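You operate a simulated robot arm through the tools that you are given. There is no shell and no other tool. Be economical: measure what you need, move in short steps, check, and stop when the job is done.

The job below is to be done with a simulated two-armed robot. You get a single attempt, and the scene is never put back.

Task
Take the lid off the blend jar and lay it down on the steel top.

The check looks at the end state, three seconds after you hand in, the way a careful person would. Anything else that was tipped, shoved, dropped, spilled or broken makes it a failure. A push-on lid holds only when it is set on centred and level and pressed home; a screw cap is set on level and turned clockwise until tight.

Robot
Two 7-joint arms with two-finger parallel grippers on one trunk, on a base that drives. Base frame: it is fixed to the floor where the robot stands at the start and does not move with it; the origin is under the middle of the robot, x ahead of it, y to its left, z up; the surface under the hand at the start is at about z = 0.9. Readings come in m, degrees, newtons and seconds.
The left shoulder is at the start at [0.05, 0.161, 1.173], the right one opposite. With the tool pointing down near the work surface each hand reaches from about 0.24 to 0.68 m from the robot's upright axis, wherever it stands, measured 20 degrees to its own side. Payload 3.43 kg a hand.
Tool frame (each hand has its own): the origin (TCP) lies between the finger pads and is the grasp point; the fingertips stand 0.03 m ahead of it; z points along the fingers, y is the line along which they close. Largest opening 0.094 m; finger width 0.028, thickness 0.01; the body of the gripper, 0.05 by 0.096 m, starts 0.055 m behind the TCP.
Orientation is told as [roll, pitch, yaw] about the base's x, y, z axes, in that order, counted from this pose: with the fingers straight down and closing along the base's y, the tool's x points along the base's -x, its y along +y and its z along -z.

Tools
- The arms move only by the tool drive_tool. It takes "left_steps", "right_steps" or both (then of equal length, played together; a hand with none holds still); each is a list of rows, each a list of 3 entries, a list of its own where there are three numbers: the opening, from 0 (shut) to 1 (fully open), then the shift along the tool's x, y, z in units of 150 mm (1.0 is 150 mm), then the turn, a rotation vector about the tool's x, y, z in units of 45 degrees (1.0 is 45 degrees). In form: [[claw, [dx, dy, dz], [wx, wy, wz]], ...]. A call has 1 to 8 rows; each row is the pose to reach, as a shift and turn from the pose commanded when the call began, along the tool's axes at that moment. A call with a number of a shift or a turn outside -1 to 1 is refused whole. A row lasts 0.2 s, in which the tool goes at most 0.05 m and 8.6 degrees; a call with a longer step from one row to the next is refused whole, and so is a gripper value outside its range. Where a pose cannot be reached the arm comes as near as it can. A force on the tool above 40 N (or 10 N above the force at the start of the call, whichever is more), or a blocked arm, ends the call early, and 0.2 s more pass. The fingers move at their own pace (about 0.045 m/s each) and stop on an object; they squeeze with about 27 N. The grip force told is the motor's: it shows also when the fingers shut on nothing. Time passes only in rows, and 0.2 s behind the last, so rows that repeat a pose let the fingers close. It gives the time, the measured TCP pose, the force on the tool (base axes), the opening and the grip force at its end, in the units of the frame above (readings bear some noise), with the torque about the TCP (base axes, N m) and any sound that the robot's microphone picked up.
- Cameras (640 x 400 px; columns grow to the right, rows downward): "scene" is now at [0.1426, 0.0468, 1.3144]; the picture's right is [0.30, -0.95, 0.00], its down [-0.38, -0.12, -0.92] and it looks along [0.87, 0.27, -0.40] (base axes); focal length 259 px, centre (320, 200). "left" rides on the left gripper at [0.076, -0.014, -0.102] in its tool frame; the picture's right is [0.18, 0.98, 0.00], its down [-0.75, 0.14, -0.64] and it looks along [-0.63, 0.12, 0.77] (tool axes); focal length 243 px, centre (320, 200). "right" rides on the right gripper at [0.076, 0.014, -0.102] in its tool frame; the picture's right is [-0.18, 0.98, 0.00], its down [-0.75, -0.14, -0.64] and it looks along [-0.63, -0.12, 0.77] (tool axes); focal length 243 px, centre (320, 200). There is no depth. A picture from a camera that has moved, and an enlarged one, comes with that camera's place and axes in the base frame and with its lens. The place of the scene camera against the robot may be out by one fixed shift of up to 0.025 m in any direction.
- snapshot(camera): a new picture of that camera. It takes no simulated time.
- move_column(by): slides the trunk up (or, below 0, down) by that many m; the arms and the scene camera ride with it, the base frame stays. It gives what a move gives, with no picture.
- drive_base(legs): drives the robot by 1 to 6 legs, each [ahead, left, turn to the left] in m, m and degrees, along the robot's own axes; the way and the turn of a leg run together, so that a leg with both is an arc; at most 1.5 m and 180 degrees a leg. The arms and the cameras ride along, it lands a little off, and it stops where it bumps. It gives what a move gives.
- head_to(pan, tilt): turns the head with the scene camera to pan (to the left, within 80 degrees either way) and tilt (down, from -29 to 69), counted from straight ahead of the robot. It gives what a move gives.
- inspect(camera, box): a new picture of the part [left, top, right, bottom] of that camera's present view, enlarged. It takes no simulated time.
- hand_in(): hands the job in; it is judged then, once.

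Work in short steps. Places have to be worked out from the pictures, the camera data and where the tool is seen: move nearer, look again, correct. Check each grasp and each placing, and mend what went wrong. You have 120 turns and 88 pictures in all, those below and enlarged ones among them. Open the grippers and draw the arms clear of the work before you hand the job in, unless the task says otherwise; then end with one line.

The tools are called after "Emit:" by a JSON object that holds its "name" and its "arguments". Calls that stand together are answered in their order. drive_tool: Moves the arms, as the interface text tells. Its arguments: {"type":"object","properties":{"left_steps":{"type":"array","items":{"type":"array"}},"right_steps":{"type":"array","items":{"type":"array"}}},"required":[]} The other tools are called the same way: move_column (by) slides the trunk up or down; drive_base (legs) drives the base; head_to (pan, tilt) turns the head that bears the scene camera; snapshot (camera) takes a picture; inspect (camera, box) takes an enlarged picture of a part of a camera's view; hand_in () hands the job in.

At the start:

```text
clock: 0.0
left_ee_pos: [0.3623, 0.2583, 1.1413]
left_ee_rot: [0.1, -0.1, 0.0]
left_force: [-0.5, 0.1, 0.5]
left_torque: [-0.03, 0.06, 0.02]
left_grip_width: 0.0941
left_gripper_force: 0.1
right_ee_pos: [0.4095, -0.0144, 1.1828]
right_ee_rot: [0.0, 0.0, -0.1]
right_force: [-0.8, 0.6, 0.5]
right_torque: [0.0, -0.02, 0.0]
right_grip_width: 0.0941
right_gripper_force: 0.0
trunk travel left (down, up): [-0.2, 0.067]
robot x, y, heading: [-0.0007, 0.0025, 0.3]
head pan, tilt: [17.4, 23.6]
```

scene: 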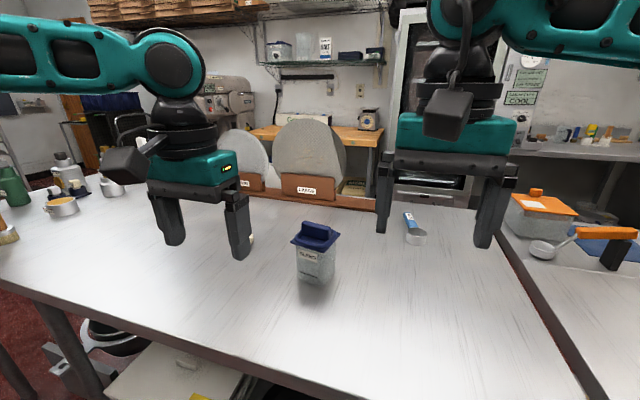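
right: 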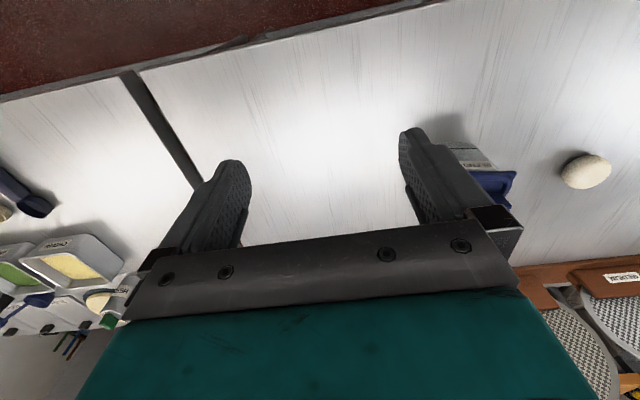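
left: 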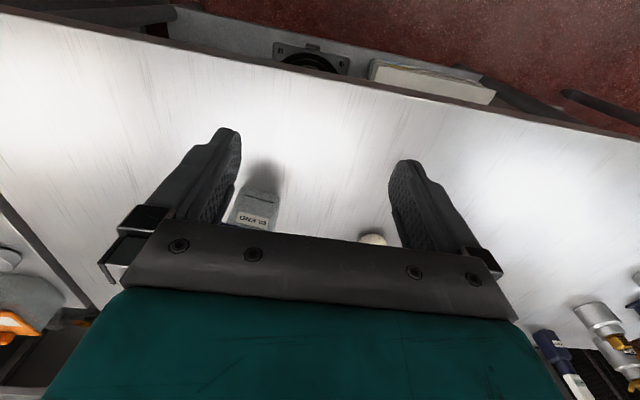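

The jar with the blue lid stands in the middle of the scene view; I enlarge it to see how the lid is built.

Emit:
{"name": "inspect", "arguments": {"camera": "scene", "box": [260, 200, 370, 310]}}

Emit:
{"name": "inspect", "arguments": {"camera": "left", "box": [200, 130, 420, 270]}}

```text
3.64 times, centred on (315, 255) of scene
camera zoom: at [0.1426, 0.0468, 1.3144], right [0.3, -0.95, 0.0], down [-0.38, -0.12, -0.92], along [0.87, 0.27, -0.4], focal length 942 px, centre (338, 0)
```

zoom: 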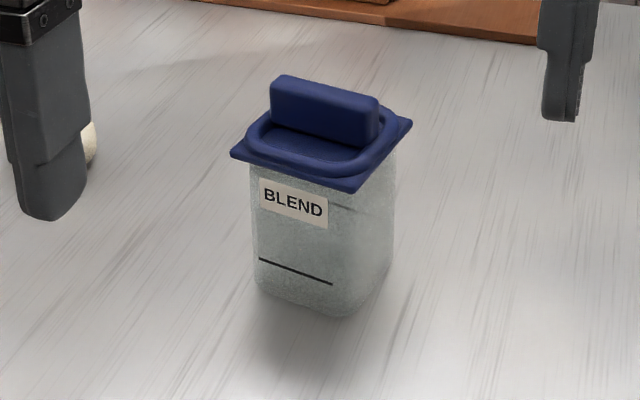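

```text
2.86 times, centred on (310, 200) of left
camera zoom: at [0.2874, 0.2456, 1.2442], right [-0.18, 0.98, 0.0], down [0.75, 0.14, 0.64], along [0.63, 0.12, -0.77], focal length 693 px, centre (349, 200)
```

zoom: 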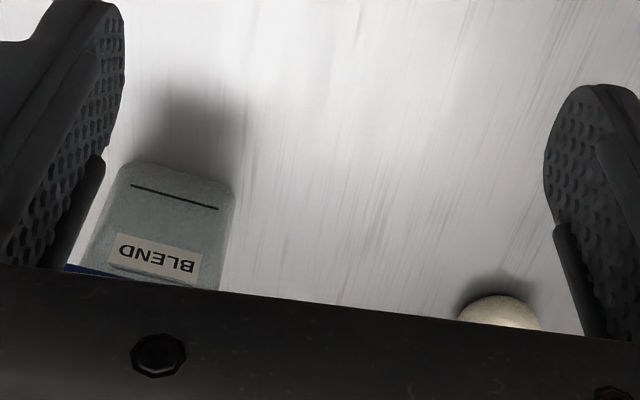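

The lid has a bar handle running about along y, centred near (0.61, 0.195). I turn the left hand so that its fingers close along x, in two halves.

Emit:
{"name": "drive_tool", "arguments": {"left_steps": [[1, [0, 0, 0], [0, 0, 0.18]], [1, [0, 0, 0], [0, 0, 0.36]], [1, [0, 0, 0], [0, 0, 0.54]], [1, [0, 0, 0], [0, 0, 0.72]], [1, [0, 0, 0], [0, 0, 0.88]], [1, [0, 0, 0], [0, 0, 1]]]}}

Emit:
{"name": "drive_tool", "arguments": {"left_steps": [[1, [0, 0, 0], [0, 0, 0.18]], [1, [0, 0, 0], [0, 0, 0.36]], [1, [0, 0, 0], [0, 0, 0.54]], [1, [0, 0, 0], [0, 0, 0.72]], [1, [0, 0, 0], [0, 0, 0.88]], [1, [0, 0, 0], [0, 0, 1]]]}}

Emit:
{"name": "snapshot", "arguments": {"camera": "left"}}

```text
clock: 1.4
left_ee_pos: [0.3627, 0.26, 1.1414]
left_ee_rot: [0.1, 0.1, -45.0]
left_force: [-0.1, 0.8, -0.5]
left_torque: [0.0, 0.02, -0.01]
left_grip_width: 0.0939
left_gripper_force: 0.0
right_ee_pos: [0.4098, -0.0136, 1.1844]
right_ee_rot: [0.0, 0.0, 0.0]
right_force: [0.4, 0.3, -0.1]
right_torque: [-0.01, 0.02, -0.01]
right_grip_width: 0.0942
right_gripper_force: 0.1
trunk travel left (down, up): [-0.2, 0.067]
robot x, y, heading: [-0.0002, -0.0011, 0.0]
head pan, tilt: [17.4, 23.6]
```

```text
clock: 2.8
left_ee_pos: [0.3619, 0.2591, 1.1412]
left_ee_rot: [0.0, 0.1, -90.1]
left_force: [0.7, 0.2, 0.4]
left_torque: [0.0, 0.03, 0.01]
left_grip_width: 0.0941
left_gripper_force: 0.0
right_ee_pos: [0.4093, -0.014, 1.1835]
right_ee_rot: [0.1, 0.0, 0.0]
right_force: [-0.4, 0.3, 0.6]
right_torque: [-0.03, -0.01, 0.04]
right_grip_width: 0.0937
right_gripper_force: 0.0
trunk travel left (down, up): [-0.2, 0.067]
robot x, y, heading: [0.0006, -0.0021, 0.1]
head pan, tilt: [17.4, 23.6]
```

```text
82 pictures are left
camera left: at [0.3488, 0.3366, 1.2444], right [0.98, 0.18, 0.0], down [0.14, -0.75, 0.64], along [0.12, -0.63, -0.77], focal length 243 px, centre (320, 200)
```

left: 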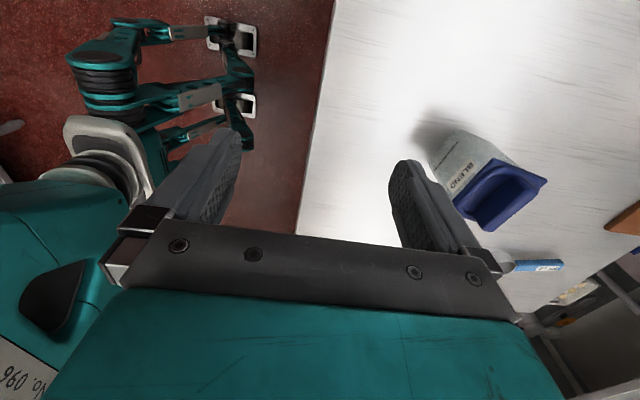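

The turn went well and the lid shows in the left camera; I enlarge it to place the handle.

Emit:
{"name": "inspect", "arguments": {"camera": "left", "box": [400, 110, 580, 240]}}

```text
3.08 times, centred on (490, 175) of left
camera zoom: at [0.3488, 0.3366, 1.2444], right [0.98, 0.18, 0.0], down [0.14, -0.75, 0.64], along [0.12, -0.63, -0.77], focal length 746 px, centre (-203, 277)
```

zoom: 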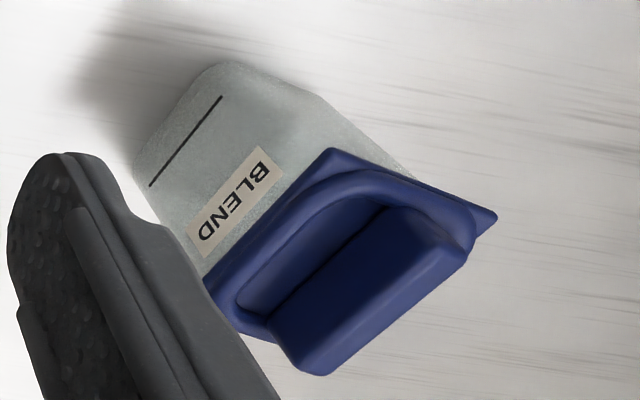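

I place the lid centre near (0.590, 0.192), rim z about 1.015, lid turned about -9 degrees. I move over it, staying high, with the small extra turn.

Emit:
{"name": "drive_tool", "arguments": {"left_steps": [[1, [-0.07, 0.25, 0], [0, 0, 0.06]], [1, [-0.14, 0.5, 0], [0, 0, 0.12]], [1, [-0.22, 0.76, 0], [0, 0, 0.19]], [1, [-0.22, 0.76, 0], [0, 0, 0.19]]]}}

Emit:
{"name": "snapshot", "arguments": {"camera": "left"}}

```text
clock: 3.8
left_ee_pos: [0.4745, 0.227, 1.1418]
left_ee_rot: [0.0, 0.1, -98.6]
left_force: [-0.3, 0.3, -0.4]
left_torque: [0.0, -0.03, -0.01]
left_grip_width: 0.094
left_gripper_force: 0.0
right_ee_pos: [0.4089, -0.0136, 1.1843]
right_ee_rot: [0.0, 0.0, 0.0]
right_force: [-1.6, -0.3, 0.5]
right_torque: [-0.02, -0.01, 0.01]
right_grip_width: 0.094
right_gripper_force: 0.1
trunk travel left (down, up): [-0.2, 0.067]
robot x, y, heading: [0.0, 0.0006, -0.1]
head pan, tilt: [17.4, 23.6]
```

```text
80 pictures are left
camera left: at [0.4728, 0.3055, 1.2442], right [1.0, 0.04, 0.0], down [0.03, -0.77, 0.64], along [0.02, -0.64, -0.77], focal length 243 px, centre (320, 200)
```

left: 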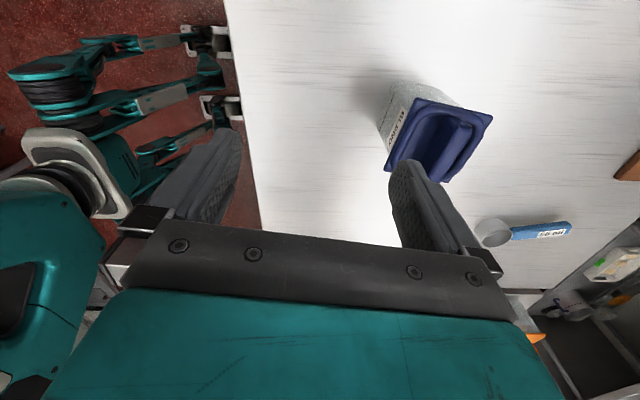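

The refined estimate is lid centre (0.594, 0.197), lid turned by about -10 degrees. I move right over it, still high, and look.

Emit:
{"name": "drive_tool", "arguments": {"left_steps": [[1, [-0.03, 0.28, 0], [0, 0, 0.01]], [1, [-0.05, 0.56, 0], [0, 0, 0.02]], [1, [-0.079, 0.818, 0], [0, 0, 0.03]], [1, [-0.079, 0.818, 0], [0, 0, 0.03]]]}}

Emit:
{"name": "snapshot", "arguments": {"camera": "left"}}

Emit:
{"name": "inspect", "arguments": {"camera": "scene", "box": [240, 160, 400, 310]}}

```text
clock: 4.8
left_ee_pos: [0.543, 0.226, 1.1311]
left_ee_rot: [0.1, 0.0, -99.9]
left_force: [0.1, 0.0, -0.4]
left_torque: [-0.03, -0.04, 0.03]
left_grip_width: 0.0941
left_gripper_force: 0.0
left hand out of reach, approached as far as the arm can: row 2, 3, 4
right_ee_pos: [0.4082, -0.0154, 1.1845]
right_ee_rot: [0.0, 0.0, 0.0]
right_force: [-0.1, -0.4, 0.3]
right_torque: [0.01, -0.01, 0.0]
right_grip_width: 0.094
right_gripper_force: 0.1
trunk travel left (down, up): [-0.2, 0.067]
robot x, y, heading: [-0.0008, 0.0012, -0.0]
head pan, tilt: [17.4, 23.6]
```

```text
79 pictures are left
camera left: at [0.543, 0.3042, 1.2337], right [1.0, 0.01, 0.0], down [0.01, -0.77, 0.64], along [0.01, -0.64, -0.77], focal length 243 px, centre (320, 200)
```

left: 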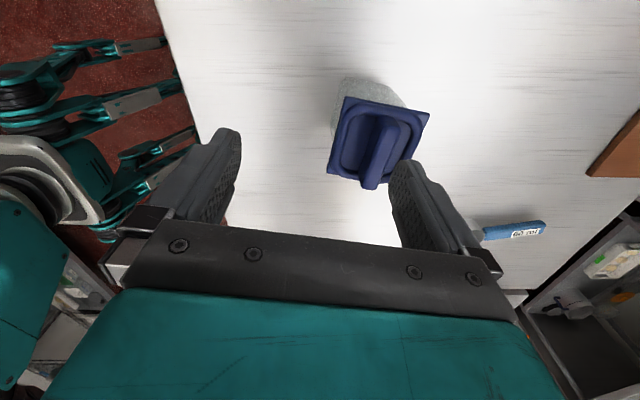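

```text
2.67 times, centred on (320, 235) of scene
camera zoom: at [0.1422, 0.0467, 1.3145], right [0.3, -0.95, 0.0], down [-0.38, -0.12, -0.92], along [0.87, 0.27, -0.4], focal length 691 px, centre (320, 107)
```

zoom: 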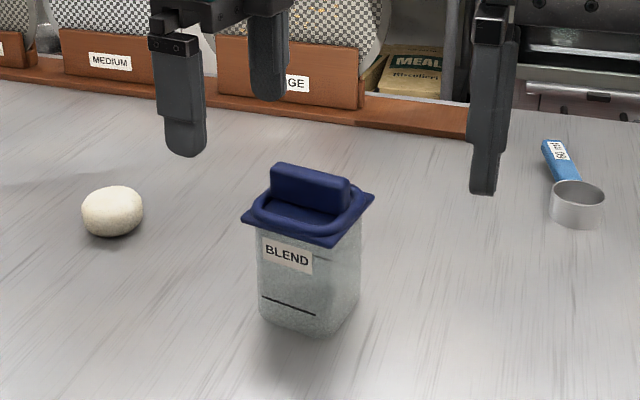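

The hand stopped short at (0.543, 0.226): at this height the reach runs out. Raising the trunk brings the shoulder level with the wrist and should extend the reach.

Emit:
{"name": "move_column", "arguments": {"by": 0.06}}

```text
clock: 5.8
left_ee_pos: [0.5444, 0.2256, 1.1912]
left_ee_rot: [0.1, 0.0, -99.9]
left_force: [1.2, -0.5, 0.3]
left_torque: [0.01, 0.0, -0.01]
left_grip_width: 0.0939
left_gripper_force: 0.0
right_ee_pos: [0.4096, -0.0136, 1.2437]
right_ee_rot: [-0.1, 0.0, 0.0]
right_force: [0.0, 0.3, -0.5]
right_torque: [-0.01, -0.01, -0.02]
right_grip_width: 0.0941
right_gripper_force: 0.1
trunk travel left (down, up): [-0.26, 0.007]
robot x, y, heading: [0.0022, 0.0014, -0.0]
head pan, tilt: [17.4, 23.6]
```

The hand is now at z 1.191. I put the handle top centre at (0.598, 0.196, about 1.035), and move above it while coming down to z 1.11.

Emit:
{"name": "drive_tool", "arguments": {"left_steps": [[1, [0, 0, 0.26], [0, 0, 0]], [1, [-0.07, 0.18, 0.4], [0, 0, 0]], [1, [-0.136, 0.383, 0.53], [0, 0, 0]], [1, [-0.136, 0.383, 0.53], [0, 0, 0]]]}}

Emit:
{"name": "snapshot", "arguments": {"camera": "left"}}

Emit:
{"name": "inspect", "arguments": {"camera": "scene", "box": [240, 160, 400, 310]}}

```text
clock: 6.8
left_ee_pos: [0.5469, 0.2248, 1.1175]
left_ee_rot: [0.1, -0.1, -99.9]
left_force: [0.2, -0.2, -0.3]
left_torque: [0.01, -0.03, -0.02]
left_grip_width: 0.0942
left_gripper_force: 0.0
left hand out of reach, approached as far as the arm can: row 2, 3, 4
right_ee_pos: [0.4111, -0.0144, 1.2442]
right_ee_rot: [0.0, -0.1, 0.0]
right_force: [-0.2, 0.1, 0.1]
right_torque: [0.02, -0.02, 0.01]
right_grip_width: 0.0941
right_gripper_force: 0.0
trunk travel left (down, up): [-0.26, 0.007]
robot x, y, heading: [-0.0026, -0.0052, -0.1]
head pan, tilt: [17.4, 23.6]
```

```text
77 pictures are left
camera left: at [0.5467, 0.3035, 1.221], right [1.0, 0.01, 0.0], down [0.01, -0.77, 0.64], along [0.01, -0.64, -0.77], focal length 243 px, centre (320, 200)
```

left: 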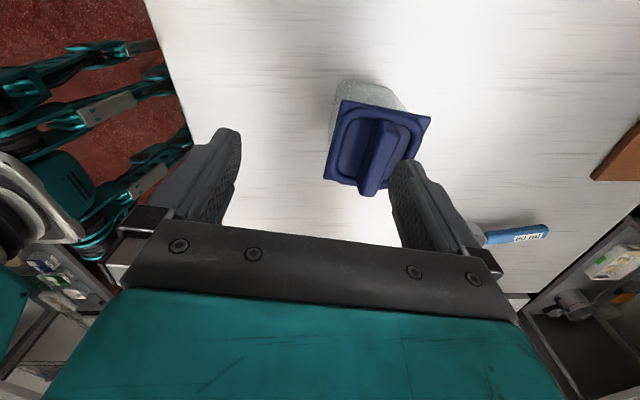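

```text
2.67 times, centred on (320, 235) of scene
camera zoom: at [0.1426, 0.0468, 1.3744], right [0.3, -0.95, 0.0], down [-0.38, -0.12, -0.92], along [0.87, 0.27, -0.4], focal length 691 px, centre (320, 107)
```

zoom: 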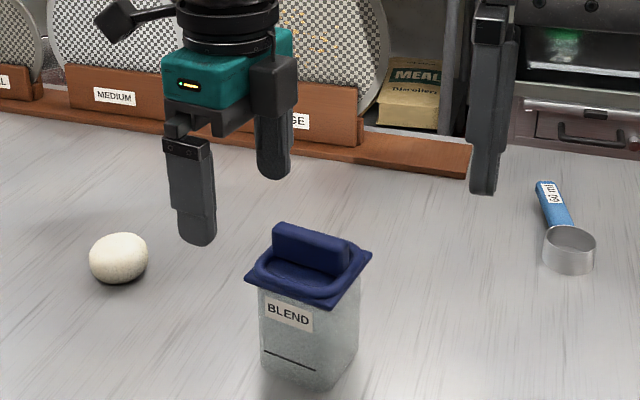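

Reach stays limited near x 0.547. I'd like to drive ahead a little, so I first look down at the table edge and the room before the robot.

Emit:
{"name": "head_to", "arguments": {"pan": 0, "tilt": 69}}

Emit:
{"name": "snapshot", "arguments": {"camera": "scene"}}

```text
clock: 7.9
left_ee_pos: [0.5466, 0.2242, 1.1187]
left_ee_rot: [0.2, -0.1, -99.9]
left_force: [-0.3, 0.0, 0.7]
left_torque: [0.0, -0.03, 0.01]
left_grip_width: 0.0943
left_gripper_force: 0.1
right_ee_pos: [0.41, -0.0147, 1.2445]
right_ee_rot: [0.1, 0.0, 0.0]
right_force: [0.4, -0.1, 0.7]
right_torque: [-0.02, 0.0, 0.0]
right_grip_width: 0.0939
right_gripper_force: 0.0
trunk travel left (down, up): [-0.26, 0.007]
robot x, y, heading: [-0.0002, 0.0027, 0.1]
head pan, tilt: [0.0, 68.8]
```

```text
75 pictures are left
camera scene: at [0.1103, 0.0191, 1.3128], right [0.0, -1.0, 0.0], down [-0.93, 0.0, -0.36], along [0.36, 0.0, -0.93], focal length 259 px, centre (320, 200)
```

scene: 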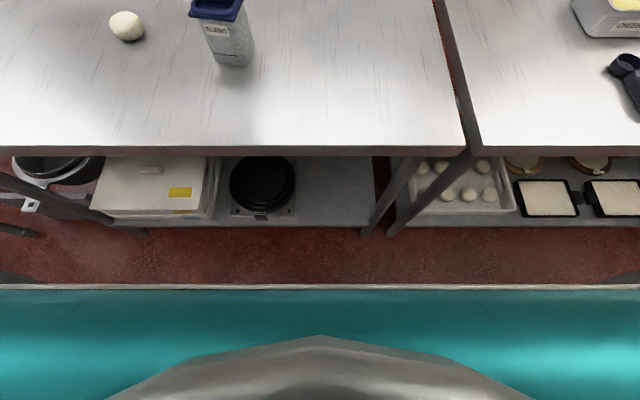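

There is clear room: the robot's front reaches about x 0.17, the table edge is at 0.31. I drive 0.07 m ahead; the left fingertips (z 1.088) will clear the handle top (about 1.035).

Emit:
{"name": "drive_base", "arguments": {"legs": [[0.07, 0, 0]]}}

Emit:
{"name": "snapshot", "arguments": {"camera": "left"}}

```text
clock: 9.1
left_ee_pos: [0.6192, 0.2258, 1.1186]
left_ee_rot: [0.2, 0.0, -99.8]
left_force: [-0.7, -0.2, -0.5]
left_torque: [-0.03, -0.02, -0.02]
left_grip_width: 0.094
left_gripper_force: 0.1
right_ee_pos: [0.4815, -0.0126, 1.244]
right_ee_rot: [0.0, 0.0, 0.0]
right_force: [-0.1, 0.0, 0.3]
right_torque: [-0.01, -0.03, -0.02]
right_grip_width: 0.094
right_gripper_force: 0.2
trunk travel left (down, up): [-0.26, 0.007]
robot x, y, heading: [0.073, 0.0003, -0.1]
head pan, tilt: [0.0, 68.8]
stopped in leg 1: the robot was blocked; the commanded pose is now the measured one
```

```text
74 pictures are left
camera left: at [0.6186, 0.3043, 1.2217], right [1.0, 0.01, 0.0], down [0.01, -0.77, 0.64], along [0.01, -0.64, -0.77], focal length 243 px, centre (320, 200)
```

left: 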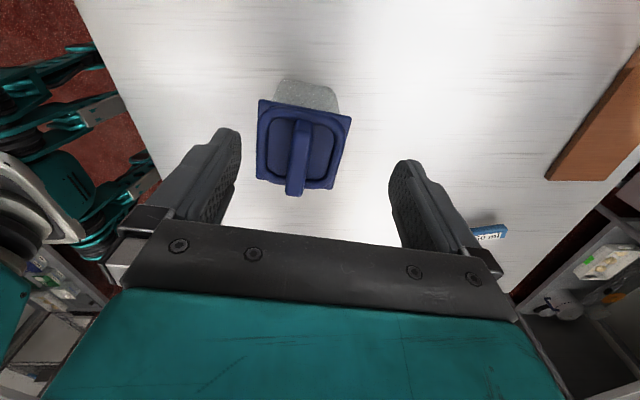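

The lid is now between the fingers in the view, handle centre about (0.602, 0.195). I shift over it at this height.

Emit:
{"name": "drive_tool", "arguments": {"left_steps": [[1, [-0.11, -0.04, 0], [0, 0, 0]], [1, [-0.22, -0.076, 0], [0, 0, 0]], [1, [-0.22, -0.076, 0], [0, 0, 0]]]}}

Emit:
{"name": "head_to", "arguments": {"pan": 17, "tilt": 28}}

Emit:
{"name": "snapshot", "arguments": {"camera": "left"}}

Emit:
{"name": "snapshot", "arguments": {"camera": "scene"}}

```text
clock: 9.9
left_ee_pos: [0.6005, 0.196, 1.1179]
left_ee_rot: [0.3, -0.2, -99.8]
left_force: [0.1, -1.2, 0.3]
left_torque: [0.0, 0.01, -0.02]
left_grip_width: 0.094
left_gripper_force: 0.0
left hand out of reach, approached as far as the arm can: row 2, 3
right_ee_pos: [0.483, -0.0131, 1.2451]
right_ee_rot: [0.0, -0.1, 0.1]
right_force: [0.4, -0.2, 0.1]
right_torque: [0.04, 0.03, -0.01]
right_grip_width: 0.0941
right_gripper_force: 0.0
trunk travel left (down, up): [-0.26, 0.007]
robot x, y, heading: [0.0716, 0.0035, 0.0]
head pan, tilt: [0.0, 68.8]
```

```text
clock: 11.0
left_ee_pos: [0.6007, 0.1972, 1.1179]
left_ee_rot: [0.2, -0.1, -99.7]
left_force: [0.0, -0.7, 0.3]
left_torque: [0.01, 0.01, 0.0]
left_grip_width: 0.094
left_gripper_force: 0.0
right_ee_pos: [0.4834, -0.014, 1.2445]
right_ee_rot: [0.0, 0.0, 0.0]
right_force: [1.7, -0.3, 0.3]
right_torque: [0.03, 0.05, 0.03]
right_grip_width: 0.094
right_gripper_force: 0.3
trunk travel left (down, up): [-0.26, 0.007]
robot x, y, heading: [0.0746, -0.0003, 0.0]
head pan, tilt: [17.0, 28.0]
```

```text
73 pictures are left
camera left: at [0.5999, 0.2756, 1.2206], right [1.0, 0.01, 0.0], down [0.01, -0.76, 0.64], along [0.01, -0.64, -0.77], focal length 243 px, centre (320, 200)
```

left: 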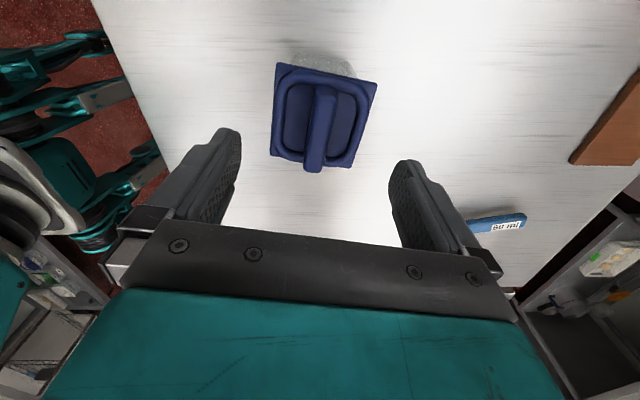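

```text
72 pictures are left
camera scene: at [0.2147, 0.0459, 1.3674], right [0.29, -0.96, 0.0], down [-0.45, -0.14, -0.88], along [0.84, 0.26, -0.47], focal length 259 px, centre (320, 200)
```

scene: 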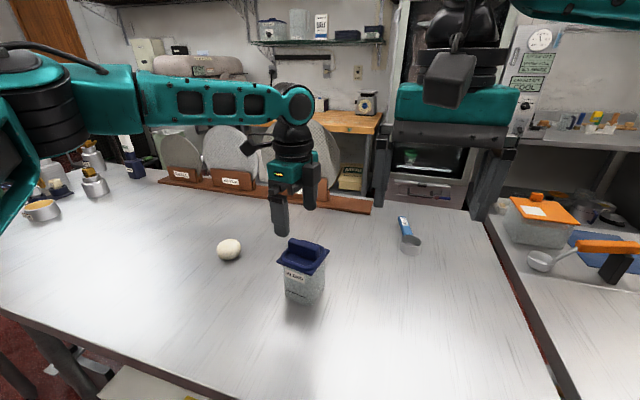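

By the left camera the hand is centred over the handle to a few mm; the scene view hints the lid may sit slightly lower and nearer -y. I go down carefully to z about 1.075 and look again.

Emit:
{"name": "drive_tool", "arguments": {"left_steps": [[1, [-0.03, 0.01, 0.14], [0, 0, 0]], [1, [-0.04, 0.02, 0.287], [0, 0, 0]], [1, [-0.04, 0.02, 0.287], [0, 0, 0]]]}}

Emit:
{"name": "snapshot", "arguments": {"camera": "left"}}

Emit:
{"name": "inspect", "arguments": {"camera": "scene", "box": [240, 190, 370, 310]}}

```text
clock: 11.8
left_ee_pos: [0.5928, 0.196, 1.0787]
left_ee_rot: [0.3, 0.0, -99.8]
left_force: [-0.5, 0.9, 0.2]
left_torque: [-0.03, -0.01, -0.01]
left_grip_width: 0.0942
left_gripper_force: 0.1
left hand out of reach, approached as far as the arm can: row 1, 2, 3
right_ee_pos: [0.4826, -0.0138, 1.2439]
right_ee_rot: [0.0, 0.0, 0.0]
right_force: [-0.4, 0.2, -0.6]
right_torque: [-0.01, 0.02, 0.01]
right_grip_width: 0.094
right_gripper_force: 0.0
trunk travel left (down, up): [-0.26, 0.007]
robot x, y, heading: [0.0756, -0.0014, 0.2]
head pan, tilt: [17.0, 28.0]
```

```text
71 pictures are left
camera left: at [0.5924, 0.2754, 1.1806], right [1.0, 0.01, 0.0], down [0.01, -0.77, 0.64], along [0.01, -0.64, -0.77], focal length 243 px, centre (320, 200)
```

left: 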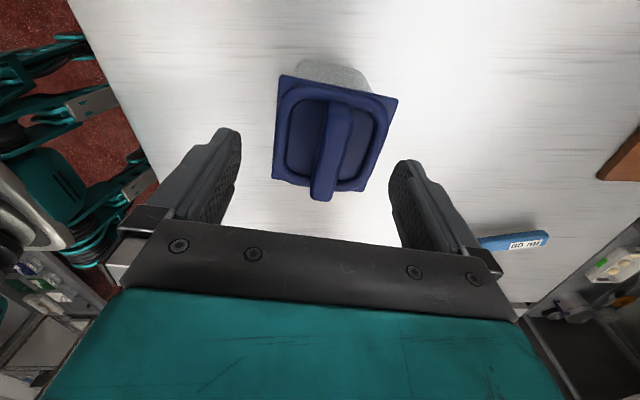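

```text
3.33 times, centred on (305, 250) of scene
camera zoom: at [0.2147, 0.0459, 1.3674], right [0.29, -0.96, 0.0], down [-0.45, -0.14, -0.88], along [0.84, 0.26, -0.47], focal length 863 px, centre (370, 33)
```

zoom: 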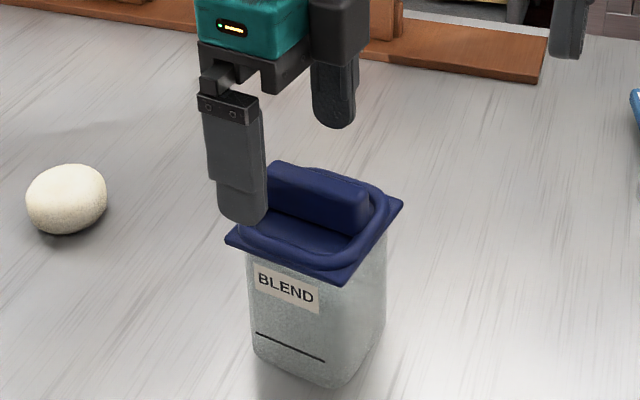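

The arm slides back at the reach limit (x 0.593 where I need about 0.602). That seems bound to the wrist turn, so I lift and turn the hand half a turn, to yaw +80, where the arm may have more room.

Emit:
{"name": "drive_tool", "arguments": {"left_steps": [[1, [0.05, -0.2, -0.2], [0, 0, 0]], [1, [0.1, -0.4, -0.45], [0, 0, 0]], [1, [0.1, -0.5, -0.5], [0, 0, -0.18]], [1, [0.1, -0.5, -0.5], [0, 0, -0.36]], [1, [0.1, -0.5, -0.5], [0, 0, -0.54]], [1, [0.1, -0.5, -0.5], [0, 0, -0.72]], [1, [0.1, -0.5, -0.5], [0, 0, -0.88]], [1, [0.1, -0.5, -0.5], [0, 0, -1]]]}}

Emit:
{"name": "drive_tool", "arguments": {"left_steps": [[1, [0, 0, 0], [0, 0, -0.18]], [1, [0, 0, 0], [0, 0, -0.36]], [1, [0, 0, 0], [0, 0, -0.54]], [1, [0, 0, 0], [0, 0, -0.72]], [1, [0, 0, 0], [0, 0, -0.88]], [1, [0, 0, 0], [0, 0, -1]]]}}

Emit:
{"name": "drive_tool", "arguments": {"left_steps": [[1, [0, 0, 0], [0, 0, -0.18]], [1, [0, 0, 0], [0, 0, -0.36]], [1, [0, 0, 0], [0, 0, -0.54]], [1, [0, 0, 0], [0, 0, -0.72]], [1, [0, 0, 0], [0, 0, -0.88]], [1, [0, 0, 0], [0, 0, -1]]]}}

Emit:
{"name": "drive_tool", "arguments": {"left_steps": [[1, [0, 0, 0], [0, 0, -0.18]], [1, [0, 0, 0], [0, 0, -0.36]], [1, [0, 0, 0], [0, 0, -0.54]], [1, [0, 0, 0], [0, 0, -0.72]], [1, [0, 0, 0], [0, 0, -0.88]], [1, [0, 0, 0], [0, 0, -1]]]}}

Emit:
{"name": "snapshot", "arguments": {"camera": "left"}}

```text
clock: 13.6
left_ee_pos: [0.5216, 0.2228, 1.1525]
left_ee_rot: [0.1, -0.1, -54.5]
left_force: [0.0, 0.0, -0.2]
left_torque: [-0.03, 0.02, 0.02]
left_grip_width: 0.0938
left_gripper_force: 0.1
right_ee_pos: [0.4814, -0.0129, 1.2437]
right_ee_rot: [0.0, 0.1, 0.1]
right_force: [-0.2, 0.7, -0.5]
right_torque: [-0.01, 0.04, 0.0]
right_grip_width: 0.0939
right_gripper_force: 0.1
trunk travel left (down, up): [-0.26, 0.007]
robot x, y, heading: [0.0703, 0.0006, 0.0]
head pan, tilt: [17.0, 28.0]
```

```text
clock: 15.0
left_ee_pos: [0.5228, 0.223, 1.1532]
left_ee_rot: [-0.1, -0.2, -9.5]
left_force: [-0.6, -0.7, -0.3]
left_torque: [-0.03, 0.01, 0.02]
left_grip_width: 0.0942
left_gripper_force: 0.0
right_ee_pos: [0.4839, -0.014, 1.2438]
right_ee_rot: [0.0, 0.0, -0.1]
right_force: [-0.5, -0.1, -0.6]
right_torque: [0.03, -0.03, -0.02]
right_grip_width: 0.0939
right_gripper_force: 0.1
trunk travel left (down, up): [-0.26, 0.007]
robot x, y, heading: [0.0716, -0.003, 0.1]
head pan, tilt: [17.0, 28.0]
```

```text
clock: 16.4
left_ee_pos: [0.5211, 0.2254, 1.1537]
left_ee_rot: [-0.2, 0.0, 35.2]
left_force: [0.3, 0.4, 0.2]
left_torque: [0.02, 0.03, 0.03]
left_grip_width: 0.094
left_gripper_force: 0.0
right_ee_pos: [0.4838, -0.0134, 1.2441]
right_ee_rot: [0.0, 0.0, 0.0]
right_force: [0.2, 0.1, -0.1]
right_torque: [0.03, -0.01, -0.02]
right_grip_width: 0.094
right_gripper_force: 0.1
trunk travel left (down, up): [-0.26, 0.007]
robot x, y, heading: [0.0693, -0.0006, -0.0]
head pan, tilt: [17.0, 28.0]
```

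```text
clock: 17.8
left_ee_pos: [0.5211, 0.2247, 1.1528]
left_ee_rot: [-0.2, 0.2, 80.3]
left_force: [0.4, -1.2, 0.5]
left_torque: [-0.02, -0.01, -0.03]
left_grip_width: 0.0941
left_gripper_force: 0.1
right_ee_pos: [0.483, -0.0132, 1.2434]
right_ee_rot: [0.1, 0.0, 0.0]
right_force: [-0.2, -0.1, -0.3]
right_torque: [-0.02, 0.01, 0.0]
right_grip_width: 0.0941
right_gripper_force: 0.0
trunk travel left (down, up): [-0.26, 0.007]
robot x, y, heading: [0.074, -0.0006, 0.1]
head pan, tilt: [17.0, 28.0]
```

```text
69 pictures are left
camera left: at [0.5231, 0.1479, 1.2559], right [-1.0, -0.02, 0.0], down [-0.01, 0.77, 0.64], along [-0.01, 0.64, -0.77], focal length 243 px, centre (320, 200)
```

left: 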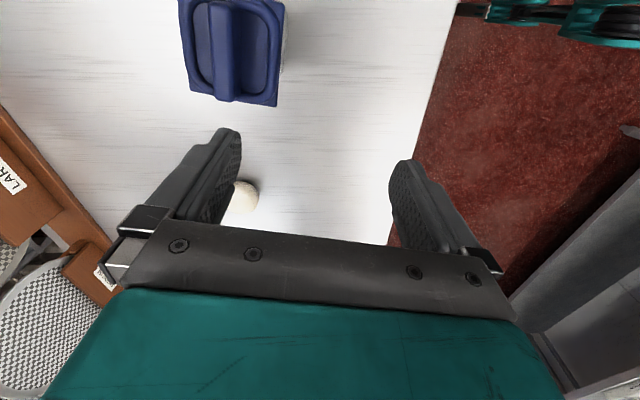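

The half turn worked. I go to above the handle at (0.602, 0.192, 1.12) and see whether the arm reaches it.

Emit:
{"name": "drive_tool", "arguments": {"left_steps": [[1, [0.04, -0.2, 0], [0, 0, 0]], [1, [0.08, -0.4, 0.1], [0, 0, 0]], [1, [0.126, -0.57, 0.22], [0, 0, 0]], [1, [0.126, -0.57, 0.22], [0, 0, 0]]]}}

Emit:
{"name": "snapshot", "arguments": {"camera": "left"}}

```text
clock: 18.8
left_ee_pos: [0.5993, 0.195, 1.1219]
left_ee_rot: [-0.2, 0.1, 80.3]
left_force: [0.1, 0.0, -0.3]
left_torque: [0.01, 0.01, -0.01]
left_grip_width: 0.0941
left_gripper_force: 0.0
left hand out of reach, approached as far as the arm can: row 3, 4
right_ee_pos: [0.4829, -0.0149, 1.2434]
right_ee_rot: [0.0, 0.1, 0.0]
right_force: [-0.1, -0.4, 0.0]
right_torque: [0.01, -0.01, 0.02]
right_grip_width: 0.094
right_gripper_force: 0.0
trunk travel left (down, up): [-0.26, 0.007]
robot x, y, heading: [0.0731, 0.0028, 0.0]
head pan, tilt: [17.0, 28.0]
```

```text
68 pictures are left
camera left: at [0.6008, 0.1187, 1.2251], right [-1.0, -0.01, 0.0], down [-0.01, 0.77, 0.64], along [-0.01, 0.64, -0.77], focal length 243 px, centre (320, 200)
```

left: 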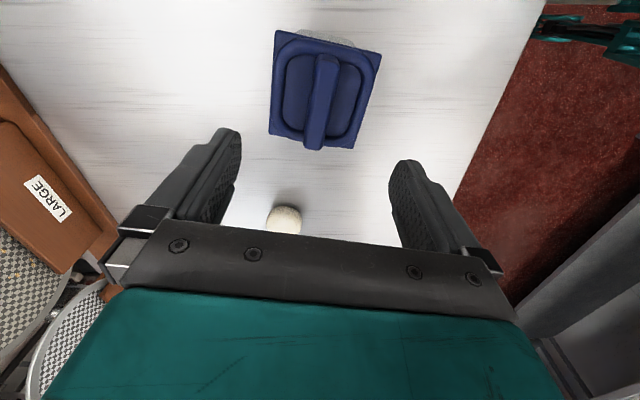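

The limit is the same this way round, so I need the base a little nearer. I look down to see what blocked the earlier drive.

Emit:
{"name": "head_to", "arguments": {"pan": 0, "tilt": 69}}

Emit:
{"name": "snapshot", "arguments": {"camera": "scene"}}

Emit:
{"name": "head_to", "arguments": {"pan": 60, "tilt": 30}}

Emit:
{"name": "snapshot", "arguments": {"camera": "scene"}}

```text
clock: 19.9
left_ee_pos: [0.5988, 0.1959, 1.1219]
left_ee_rot: [-0.2, 0.1, 80.2]
left_force: [0.4, -0.1, -0.3]
left_torque: [-0.02, 0.0, 0.0]
left_grip_width: 0.0941
left_gripper_force: 0.0
right_ee_pos: [0.4844, -0.0138, 1.2433]
right_ee_rot: [0.0, 0.0, 0.0]
right_force: [0.3, 0.1, -0.9]
right_torque: [0.05, 0.04, 0.01]
right_grip_width: 0.0938
right_gripper_force: 0.1
trunk travel left (down, up): [-0.26, 0.007]
robot x, y, heading: [0.0706, -0.0011, 0.1]
head pan, tilt: [0.0, 68.8]
```

```text
67 pictures are left
camera scene: at [0.1834, 0.0193, 1.3128], right [0.0, -1.0, 0.0], down [-0.93, 0.0, -0.36], along [0.36, 0.0, -0.93], focal length 259 px, centre (320, 200)
```

scene: 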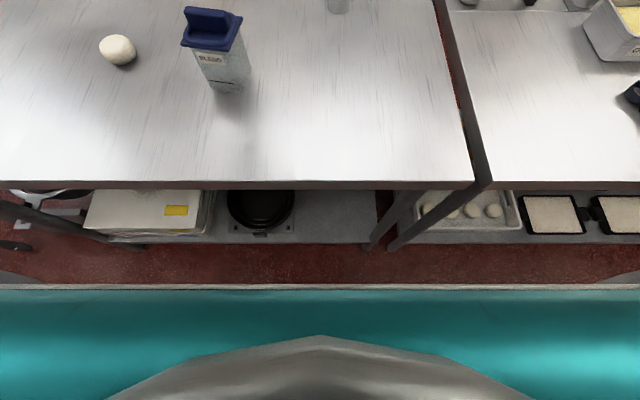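

```text
clock: 21.2
left_ee_pos: [0.5993, 0.1946, 1.1223]
left_ee_rot: [-0.2, 0.1, 80.3]
left_force: [-1.0, 0.2, -0.1]
left_torque: [0.01, -0.01, 0.0]
left_grip_width: 0.0939
left_gripper_force: 0.1
right_ee_pos: [0.4827, -0.0144, 1.2437]
right_ee_rot: [0.0, -0.1, 0.0]
right_force: [-0.1, 0.2, -0.4]
right_torque: [-0.01, 0.04, 0.0]
right_grip_width: 0.0942
right_gripper_force: 0.0
trunk travel left (down, up): [-0.26, 0.007]
robot x, y, heading: [0.0754, 0.0039, 0.1]
head pan, tilt: [60.0, 30.0]
```

```text
66 pictures are left
camera scene: at [0.1727, 0.0975, 1.3642], right [0.87, -0.5, 0.0], down [-0.25, -0.43, -0.87], along [0.43, 0.75, -0.5], focal length 259 px, centre (320, 200)
```

scene: 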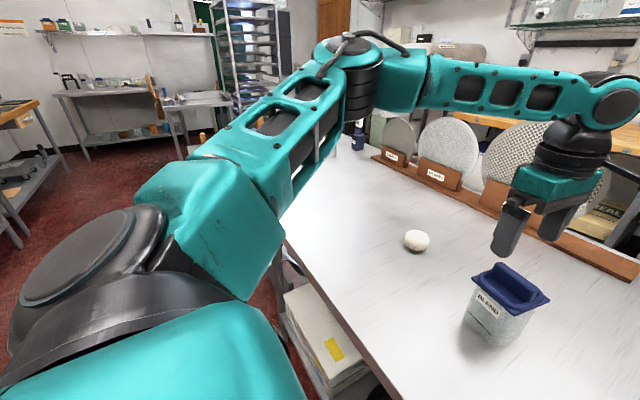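

The arm isn't stretched at all, its elbow is folded out to the left; it had more reach further to its own side. I drive 0.06 m to the right, so that the jar lies further to the left.

Emit:
{"name": "drive_base", "arguments": {"legs": [[0, -0.06, 0]]}}

```text
clock: 22.4
left_ee_pos: [0.5989, 0.135, 1.1212]
left_ee_rot: [-0.3, 0.2, 80.2]
left_force: [0.7, 0.3, 0.4]
left_torque: [0.05, -0.04, 0.04]
left_grip_width: 0.0941
left_gripper_force: 0.1
right_ee_pos: [0.4825, -0.0743, 1.2443]
right_ee_rot: [0.0, 0.0, 0.0]
right_force: [1.1, -0.3, 0.2]
right_torque: [0.01, -0.01, 0.02]
right_grip_width: 0.0939
right_gripper_force: 0.1
trunk travel left (down, up): [-0.26, 0.007]
robot x, y, heading: [0.0714, -0.0569, -0.2]
head pan, tilt: [60.0, 30.0]
```

The drive went without a block. I move the hand back over the handle at the same height.

Emit:
{"name": "drive_tool", "arguments": {"left_steps": [[1, [-0.19, 0.02, 0], [0, 0, 0]], [1, [-0.378, 0.044, 0], [0, 0, 0]], [1, [-0.378, 0.044, 0], [0, 0, 0]]]}}

Emit:
{"name": "snapshot", "arguments": {"camera": "left"}}

```text
clock: 23.2
left_ee_pos: [0.6019, 0.194, 1.1231]
left_ee_rot: [-0.2, 0.1, 80.2]
left_force: [1.1, -0.1, -0.6]
left_torque: [0.02, 0.01, -0.01]
left_grip_width: 0.0941
left_gripper_force: 0.1
right_ee_pos: [0.4837, -0.0741, 1.2442]
right_ee_rot: [0.0, -0.1, 0.1]
right_force: [0.2, -0.2, 0.6]
right_torque: [-0.05, 0.0, -0.02]
right_grip_width: 0.0942
right_gripper_force: 0.1
trunk travel left (down, up): [-0.26, 0.007]
robot x, y, heading: [0.0742, -0.0601, 0.2]
head pan, tilt: [60.0, 30.0]
```

```text
65 pictures are left
camera left: at [0.6038, 0.1171, 1.2263], right [-1.0, -0.01, 0.0], down [-0.01, 0.77, 0.64], along [-0.01, 0.64, -0.77], focal length 243 px, centre (320, 200)
```

left: 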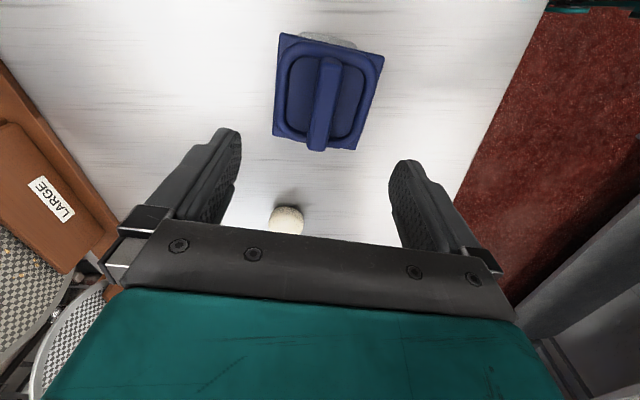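

Reached. Comparing both camera sides, the lid centre is at about (0.601, 0.186) with the rim near z 0.99 and the handle top near 1.012. I correct in y and come down to z 1.05.

Emit:
{"name": "drive_tool", "arguments": {"left_steps": [[1, [0.056, -0.01, 0], [0, 0, 0]], [1, [0.056, -0.01, 0.25], [0, 0, 0]], [1, [0.056, -0.01, 0.487], [0, 0, 0]], [1, [0.056, -0.01, 0.487], [0, 0, 0]]]}}

Emit:
{"name": "head_to", "arguments": {"pan": 25, "tilt": 30}}

Emit:
{"name": "snapshot", "arguments": {"camera": "left"}}

Emit:
{"name": "snapshot", "arguments": {"camera": "scene"}}

```text
clock: 24.2
left_ee_pos: [0.6041, 0.1854, 1.0485]
left_ee_rot: [-0.3, 0.1, 80.2]
left_force: [0.5, 0.5, -1.0]
left_torque: [-0.04, 0.02, 0.02]
left_grip_width: 0.0941
left_gripper_force: 0.1
right_ee_pos: [0.4836, -0.0729, 1.2443]
right_ee_rot: [0.0, 0.0, 0.0]
right_force: [-0.7, 0.1, -0.2]
right_torque: [0.01, 0.0, 0.01]
right_grip_width: 0.0941
right_gripper_force: 0.0
trunk travel left (down, up): [-0.26, 0.007]
robot x, y, heading: [0.0715, -0.0587, 0.2]
head pan, tilt: [60.0, 30.0]
```

```text
clock: 25.2
left_ee_pos: [0.603, 0.1867, 1.047]
left_ee_rot: [-0.3, 0.1, 80.1]
left_force: [-0.5, 0.6, -0.1]
left_torque: [0.0, -0.02, -0.02]
left_grip_width: 0.0941
left_gripper_force: 0.0
right_ee_pos: [0.4835, -0.0734, 1.2445]
right_ee_rot: [0.0, 0.1, 0.0]
right_force: [0.0, 0.1, -0.4]
right_torque: [-0.02, -0.05, -0.01]
right_grip_width: 0.0941
right_gripper_force: 0.0
trunk travel left (down, up): [-0.26, 0.007]
robot x, y, heading: [0.0728, -0.0633, 0.0]
head pan, tilt: [25.0, 30.0]
```

```text
64 pictures are left
camera left: at [0.6044, 0.1095, 1.1512], right [-1.0, -0.01, 0.0], down [-0.01, 0.77, 0.64], along [-0.01, 0.64, -0.77], focal length 243 px, centre (320, 200)
```

left: 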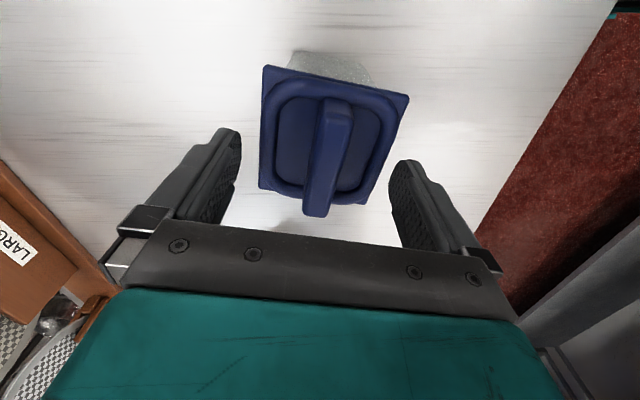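

```text
63 pictures are left
camera scene: at [0.2094, -0.0023, 1.3643], right [0.42, -0.91, 0.0], down [-0.45, -0.21, -0.87], along [0.78, 0.37, -0.5], focal length 259 px, centre (320, 200)
```

scene: 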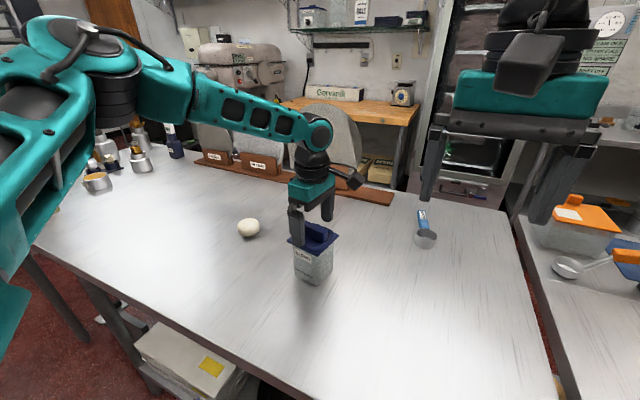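

Aligned to about 3 mm; handle top near z 1.012. I go down to TCP z 1.028 (tips about 0.998) with a 3 mm correction in x, and check from the side.

Emit:
{"name": "drive_tool", "arguments": {"left_steps": [[1, [0, 0.02, 0.06], [0, 0, 0]], [1, [0, 0.02, 0.13], [0, 0, 0]], [1, [0, 0.02, 0.13], [0, 0, 0]]]}}

Emit:
{"name": "inspect", "arguments": {"camera": "scene", "box": [265, 190, 365, 290]}}

Emit:
{"name": "snapshot", "arguments": {"camera": "left"}}

```text
clock: 26.0
left_ee_pos: [0.5988, 0.1835, 1.0294]
left_ee_rot: [-0.2, 0.1, 80.3]
left_force: [-0.3, -0.7, -0.3]
left_torque: [0.0, 0.04, 0.0]
left_grip_width: 0.0942
left_gripper_force: 0.1
right_ee_pos: [0.4834, -0.0737, 1.2445]
right_ee_rot: [0.0, -0.1, 0.0]
right_force: [0.3, 0.5, -0.1]
right_torque: [0.03, 0.02, -0.03]
right_grip_width: 0.0942
right_gripper_force: 0.0
trunk travel left (down, up): [-0.26, 0.007]
robot x, y, heading: [0.0749, -0.0605, 0.2]
head pan, tilt: [25.0, 30.0]
```

```text
4.00 times, centred on (315, 240) of scene
camera zoom: at [0.2093, -0.0024, 1.3643], right [0.42, -0.91, 0.0], down [-0.45, -0.21, -0.87], along [0.78, 0.37, -0.5], focal length 1036 px, centre (340, 40)
```

zoom: 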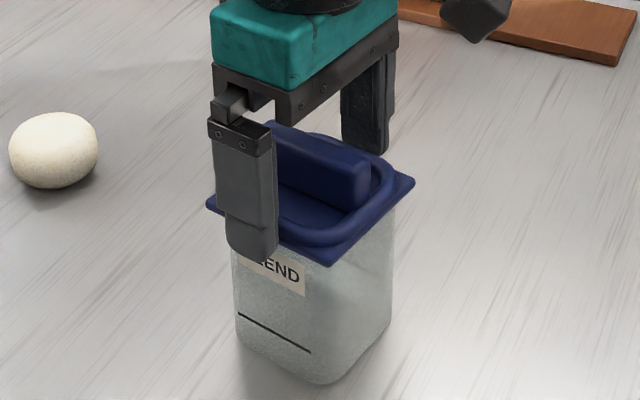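

```text
61 pictures are left
camera left: at [0.6004, 0.1084, 1.1325], right [-1.0, -0.02, 0.0], down [-0.01, 0.77, 0.64], along [-0.01, 0.64, -0.77], focal length 243 px, centre (320, 200)
```

left: 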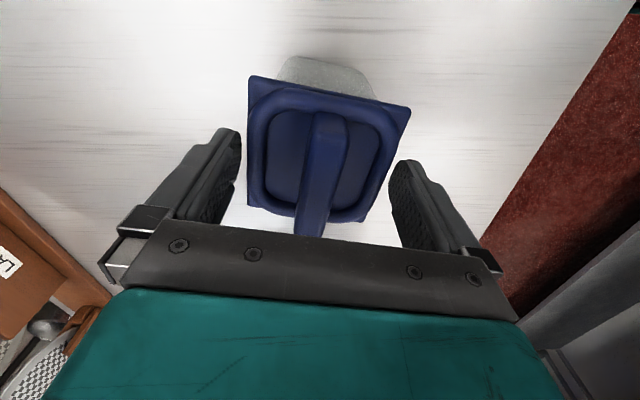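

Rim z ≈0.991, handle top ≈1.013, hand centred. I raise 3 mm for ring clearance and close partway to check that the fingers clear the lid's ring.

Emit:
{"name": "drive_tool", "arguments": {"left_steps": [[1, [0, 0, -0.02], [0, 0, 0]], [0.7, [0, 0, -0.02], [0, 0, 0]], [0.5, [0, 0, -0.02], [0, 0, 0]], [0.45, [0, 0, -0.02], [0, 0, 0]]]}}

Emit:
{"name": "inspect", "arguments": {"camera": "scene", "box": [265, 190, 365, 290]}}

Emit:
{"name": "inspect", "arguments": {"camera": "left", "box": [200, 50, 440, 250]}}

```text
clock: 27.0
left_ee_pos: [0.5989, 0.1845, 1.0324]
left_ee_rot: [-0.1, 0.1, 80.1]
left_force: [0.5, -0.2, 0.1]
left_torque: [0.03, 0.06, -0.01]
left_grip_width: 0.084
left_gripper_force: 26.9
right_ee_pos: [0.4823, -0.0728, 1.2432]
right_ee_rot: [0.0, 0.1, 0.0]
right_force: [0.3, 0.4, -1.2]
right_torque: [-0.01, -0.03, -0.01]
right_grip_width: 0.0941
right_gripper_force: 0.0
trunk travel left (down, up): [-0.26, 0.007]
robot x, y, heading: [0.073, -0.0599, 0.3]
head pan, tilt: [25.0, 30.0]
```

```text
4.00 times, centred on (315, 240) of scene
camera zoom: at [0.2095, -0.0024, 1.3643], right [0.42, -0.91, 0.0], down [-0.45, -0.21, -0.87], along [0.78, 0.37, -0.5], focal length 1036 px, centre (340, 40)
```

zoom: 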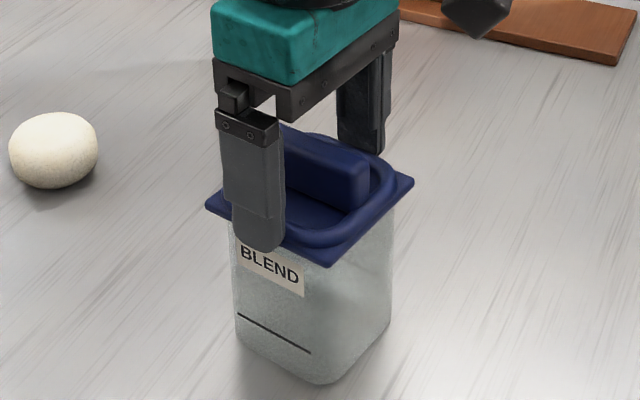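

```text
2.00 times, centred on (320, 150) of left
camera zoom: at [0.6005, 0.1079, 1.1351], right [-1.0, -0.01, 0.0], down [-0.01, 0.77, 0.64], along [-0.01, 0.64, -0.77], focal length 485 px, centre (320, 300)
```

zoom: 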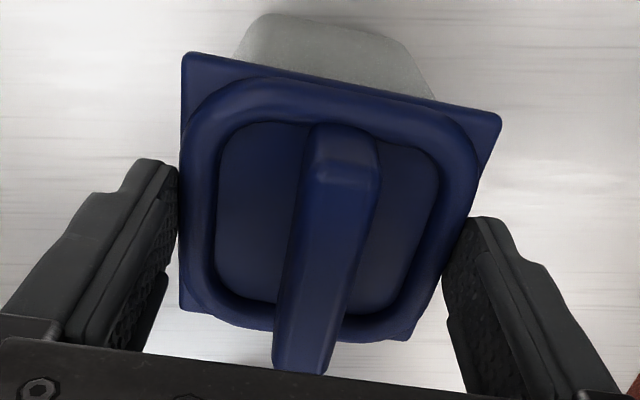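

The fingers met the lid's outer edges at 84 mm, so the lid is a little higher than judged. I open, rise 13 mm and try again on the handle.

Emit:
{"name": "drive_tool", "arguments": {"left_steps": [[1, [0, 0, 0], [0, 0, 0]], [1, [0, 0, 0], [0, 0, 0]], [1, [0, 0, -0.087], [0, 0, 0]], [0.7, [0, 0, -0.087], [0, 0, 0]], [0.5, [0, 0, -0.087], [0, 0, 0]], [0.5, [0, 0, -0.087], [0, 0, 0]]]}}

Emit:
{"name": "inspect", "arguments": {"camera": "scene", "box": [265, 190, 365, 290]}}

Emit:
{"name": "inspect", "arguments": {"camera": "left", "box": [200, 50, 440, 250]}}

```text
clock: 28.4
left_ee_pos: [0.5979, 0.1854, 1.0449]
left_ee_rot: [-0.2, 0.0, 80.1]
left_force: [0.1, 1.6, -0.3]
left_torque: [0.06, -0.03, -0.01]
left_grip_width: 0.0468
left_gripper_force: 0.1
right_ee_pos: [0.4827, -0.0735, 1.2428]
right_ee_rot: [0.0, 0.0, 0.0]
right_force: [0.1, 0.7, 0.1]
right_torque: [-0.04, -0.01, -0.02]
right_grip_width: 0.0941
right_gripper_force: 0.1
trunk travel left (down, up): [-0.26, 0.007]
robot x, y, heading: [0.0733, -0.0644, 0.1]
head pan, tilt: [25.0, 30.0]
```

```text
4.00 times, centred on (315, 240) of scene
camera zoom: at [0.2095, -0.0024, 1.3643], right [0.42, -0.91, 0.0], down [-0.45, -0.21, -0.87], along [0.78, 0.37, -0.5], focal length 1036 px, centre (340, 40)
```

zoom: 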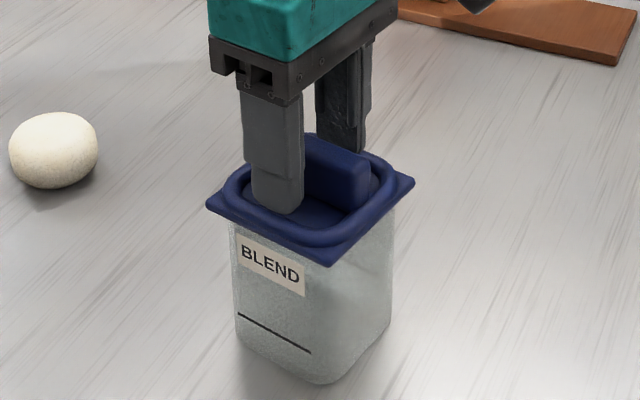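

```text
2.00 times, centred on (320, 150) of left
camera zoom: at [0.5999, 0.1088, 1.1479], right [-1.0, -0.01, 0.0], down [-0.01, 0.77, 0.64], along [-0.01, 0.64, -0.77], focal length 485 px, centre (320, 300)
```

zoom: 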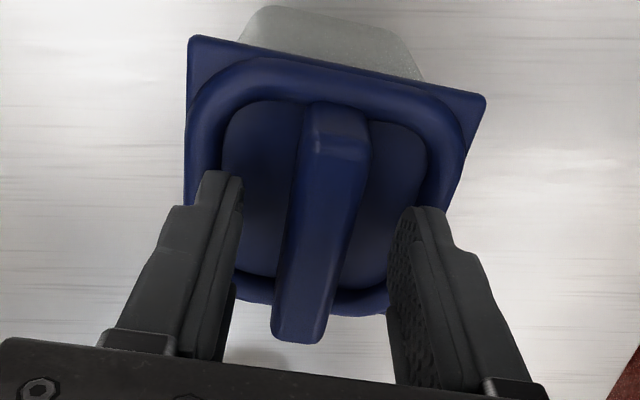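

The fingers now stand on either side of the handle, a little toward its +y end. I slide 8 mm toward -y, lower 3 mm, and close on it.

Emit:
{"name": "drive_tool", "arguments": {"left_steps": [[0.5, [0.053, -0.005, 0], [0, 0, 0]], [0.5, [0.053, -0.005, 0.02], [0, 0, 0]], [0.3, [0.053, -0.005, 0.02], [0, 0, 0]], [0, [0.053, -0.005, 0.02], [0, 0, 0]], [0, [0.053, -0.005, 0.02], [0, 0, 0]], [0, [0.053, -0.005, 0.02], [0, 0, 0]]]}}

Emit:
{"name": "inspect", "arguments": {"camera": "scene", "box": [265, 190, 365, 290]}}

Emit:
{"name": "inspect", "arguments": {"camera": "left", "box": [200, 50, 440, 250]}}

```text
clock: 29.8
left_ee_pos: [0.5971, 0.176, 1.0426]
left_ee_rot: [-0.3, 0.1, 80.3]
left_force: [0.3, 1.5, 1.0]
left_torque: [0.06, 0.02, -0.02]
left_grip_width: 0.0166
left_gripper_force: 27.0
right_ee_pos: [0.4831, -0.0724, 1.2435]
right_ee_rot: [0.0, -0.1, -0.1]
right_force: [0.1, -0.3, 0.0]
right_torque: [-0.02, -0.02, -0.01]
right_grip_width: 0.0941
right_gripper_force: 0.0
trunk travel left (down, up): [-0.26, 0.007]
robot x, y, heading: [0.0759, -0.061, 0.1]
head pan, tilt: [25.0, 30.0]
```

```text
4.00 times, centred on (315, 240) of scene
camera zoom: at [0.2094, -0.0024, 1.3643], right [0.42, -0.91, 0.0], down [-0.45, -0.21, -0.87], along [0.78, 0.37, -0.5], focal length 1036 px, centre (340, 40)
```

zoom: 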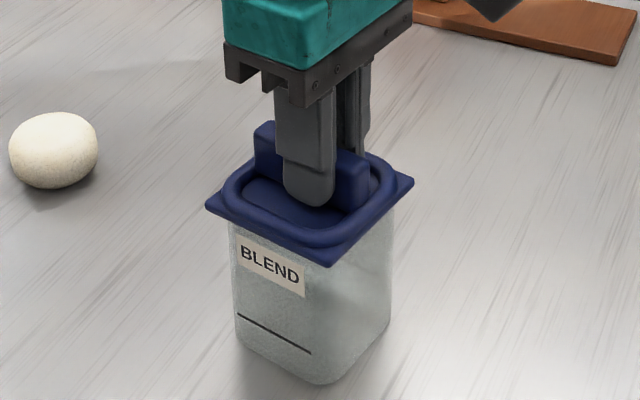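

```text
2.00 times, centred on (320, 150) of left
camera zoom: at [0.5992, 0.1003, 1.1463], right [-1.0, -0.01, 0.0], down [-0.01, 0.77, 0.64], along [-0.01, 0.64, -0.77], focal length 485 px, centre (320, 300)
```

zoom: 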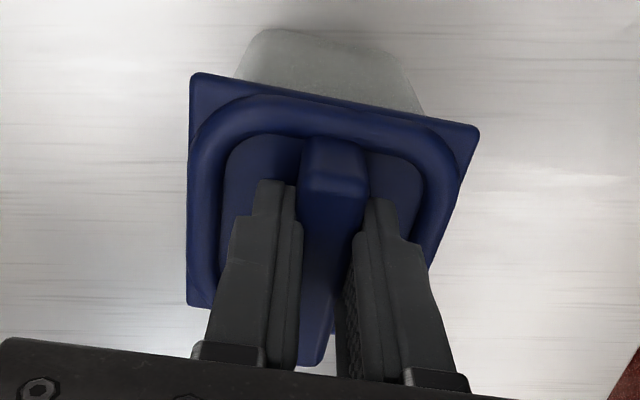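

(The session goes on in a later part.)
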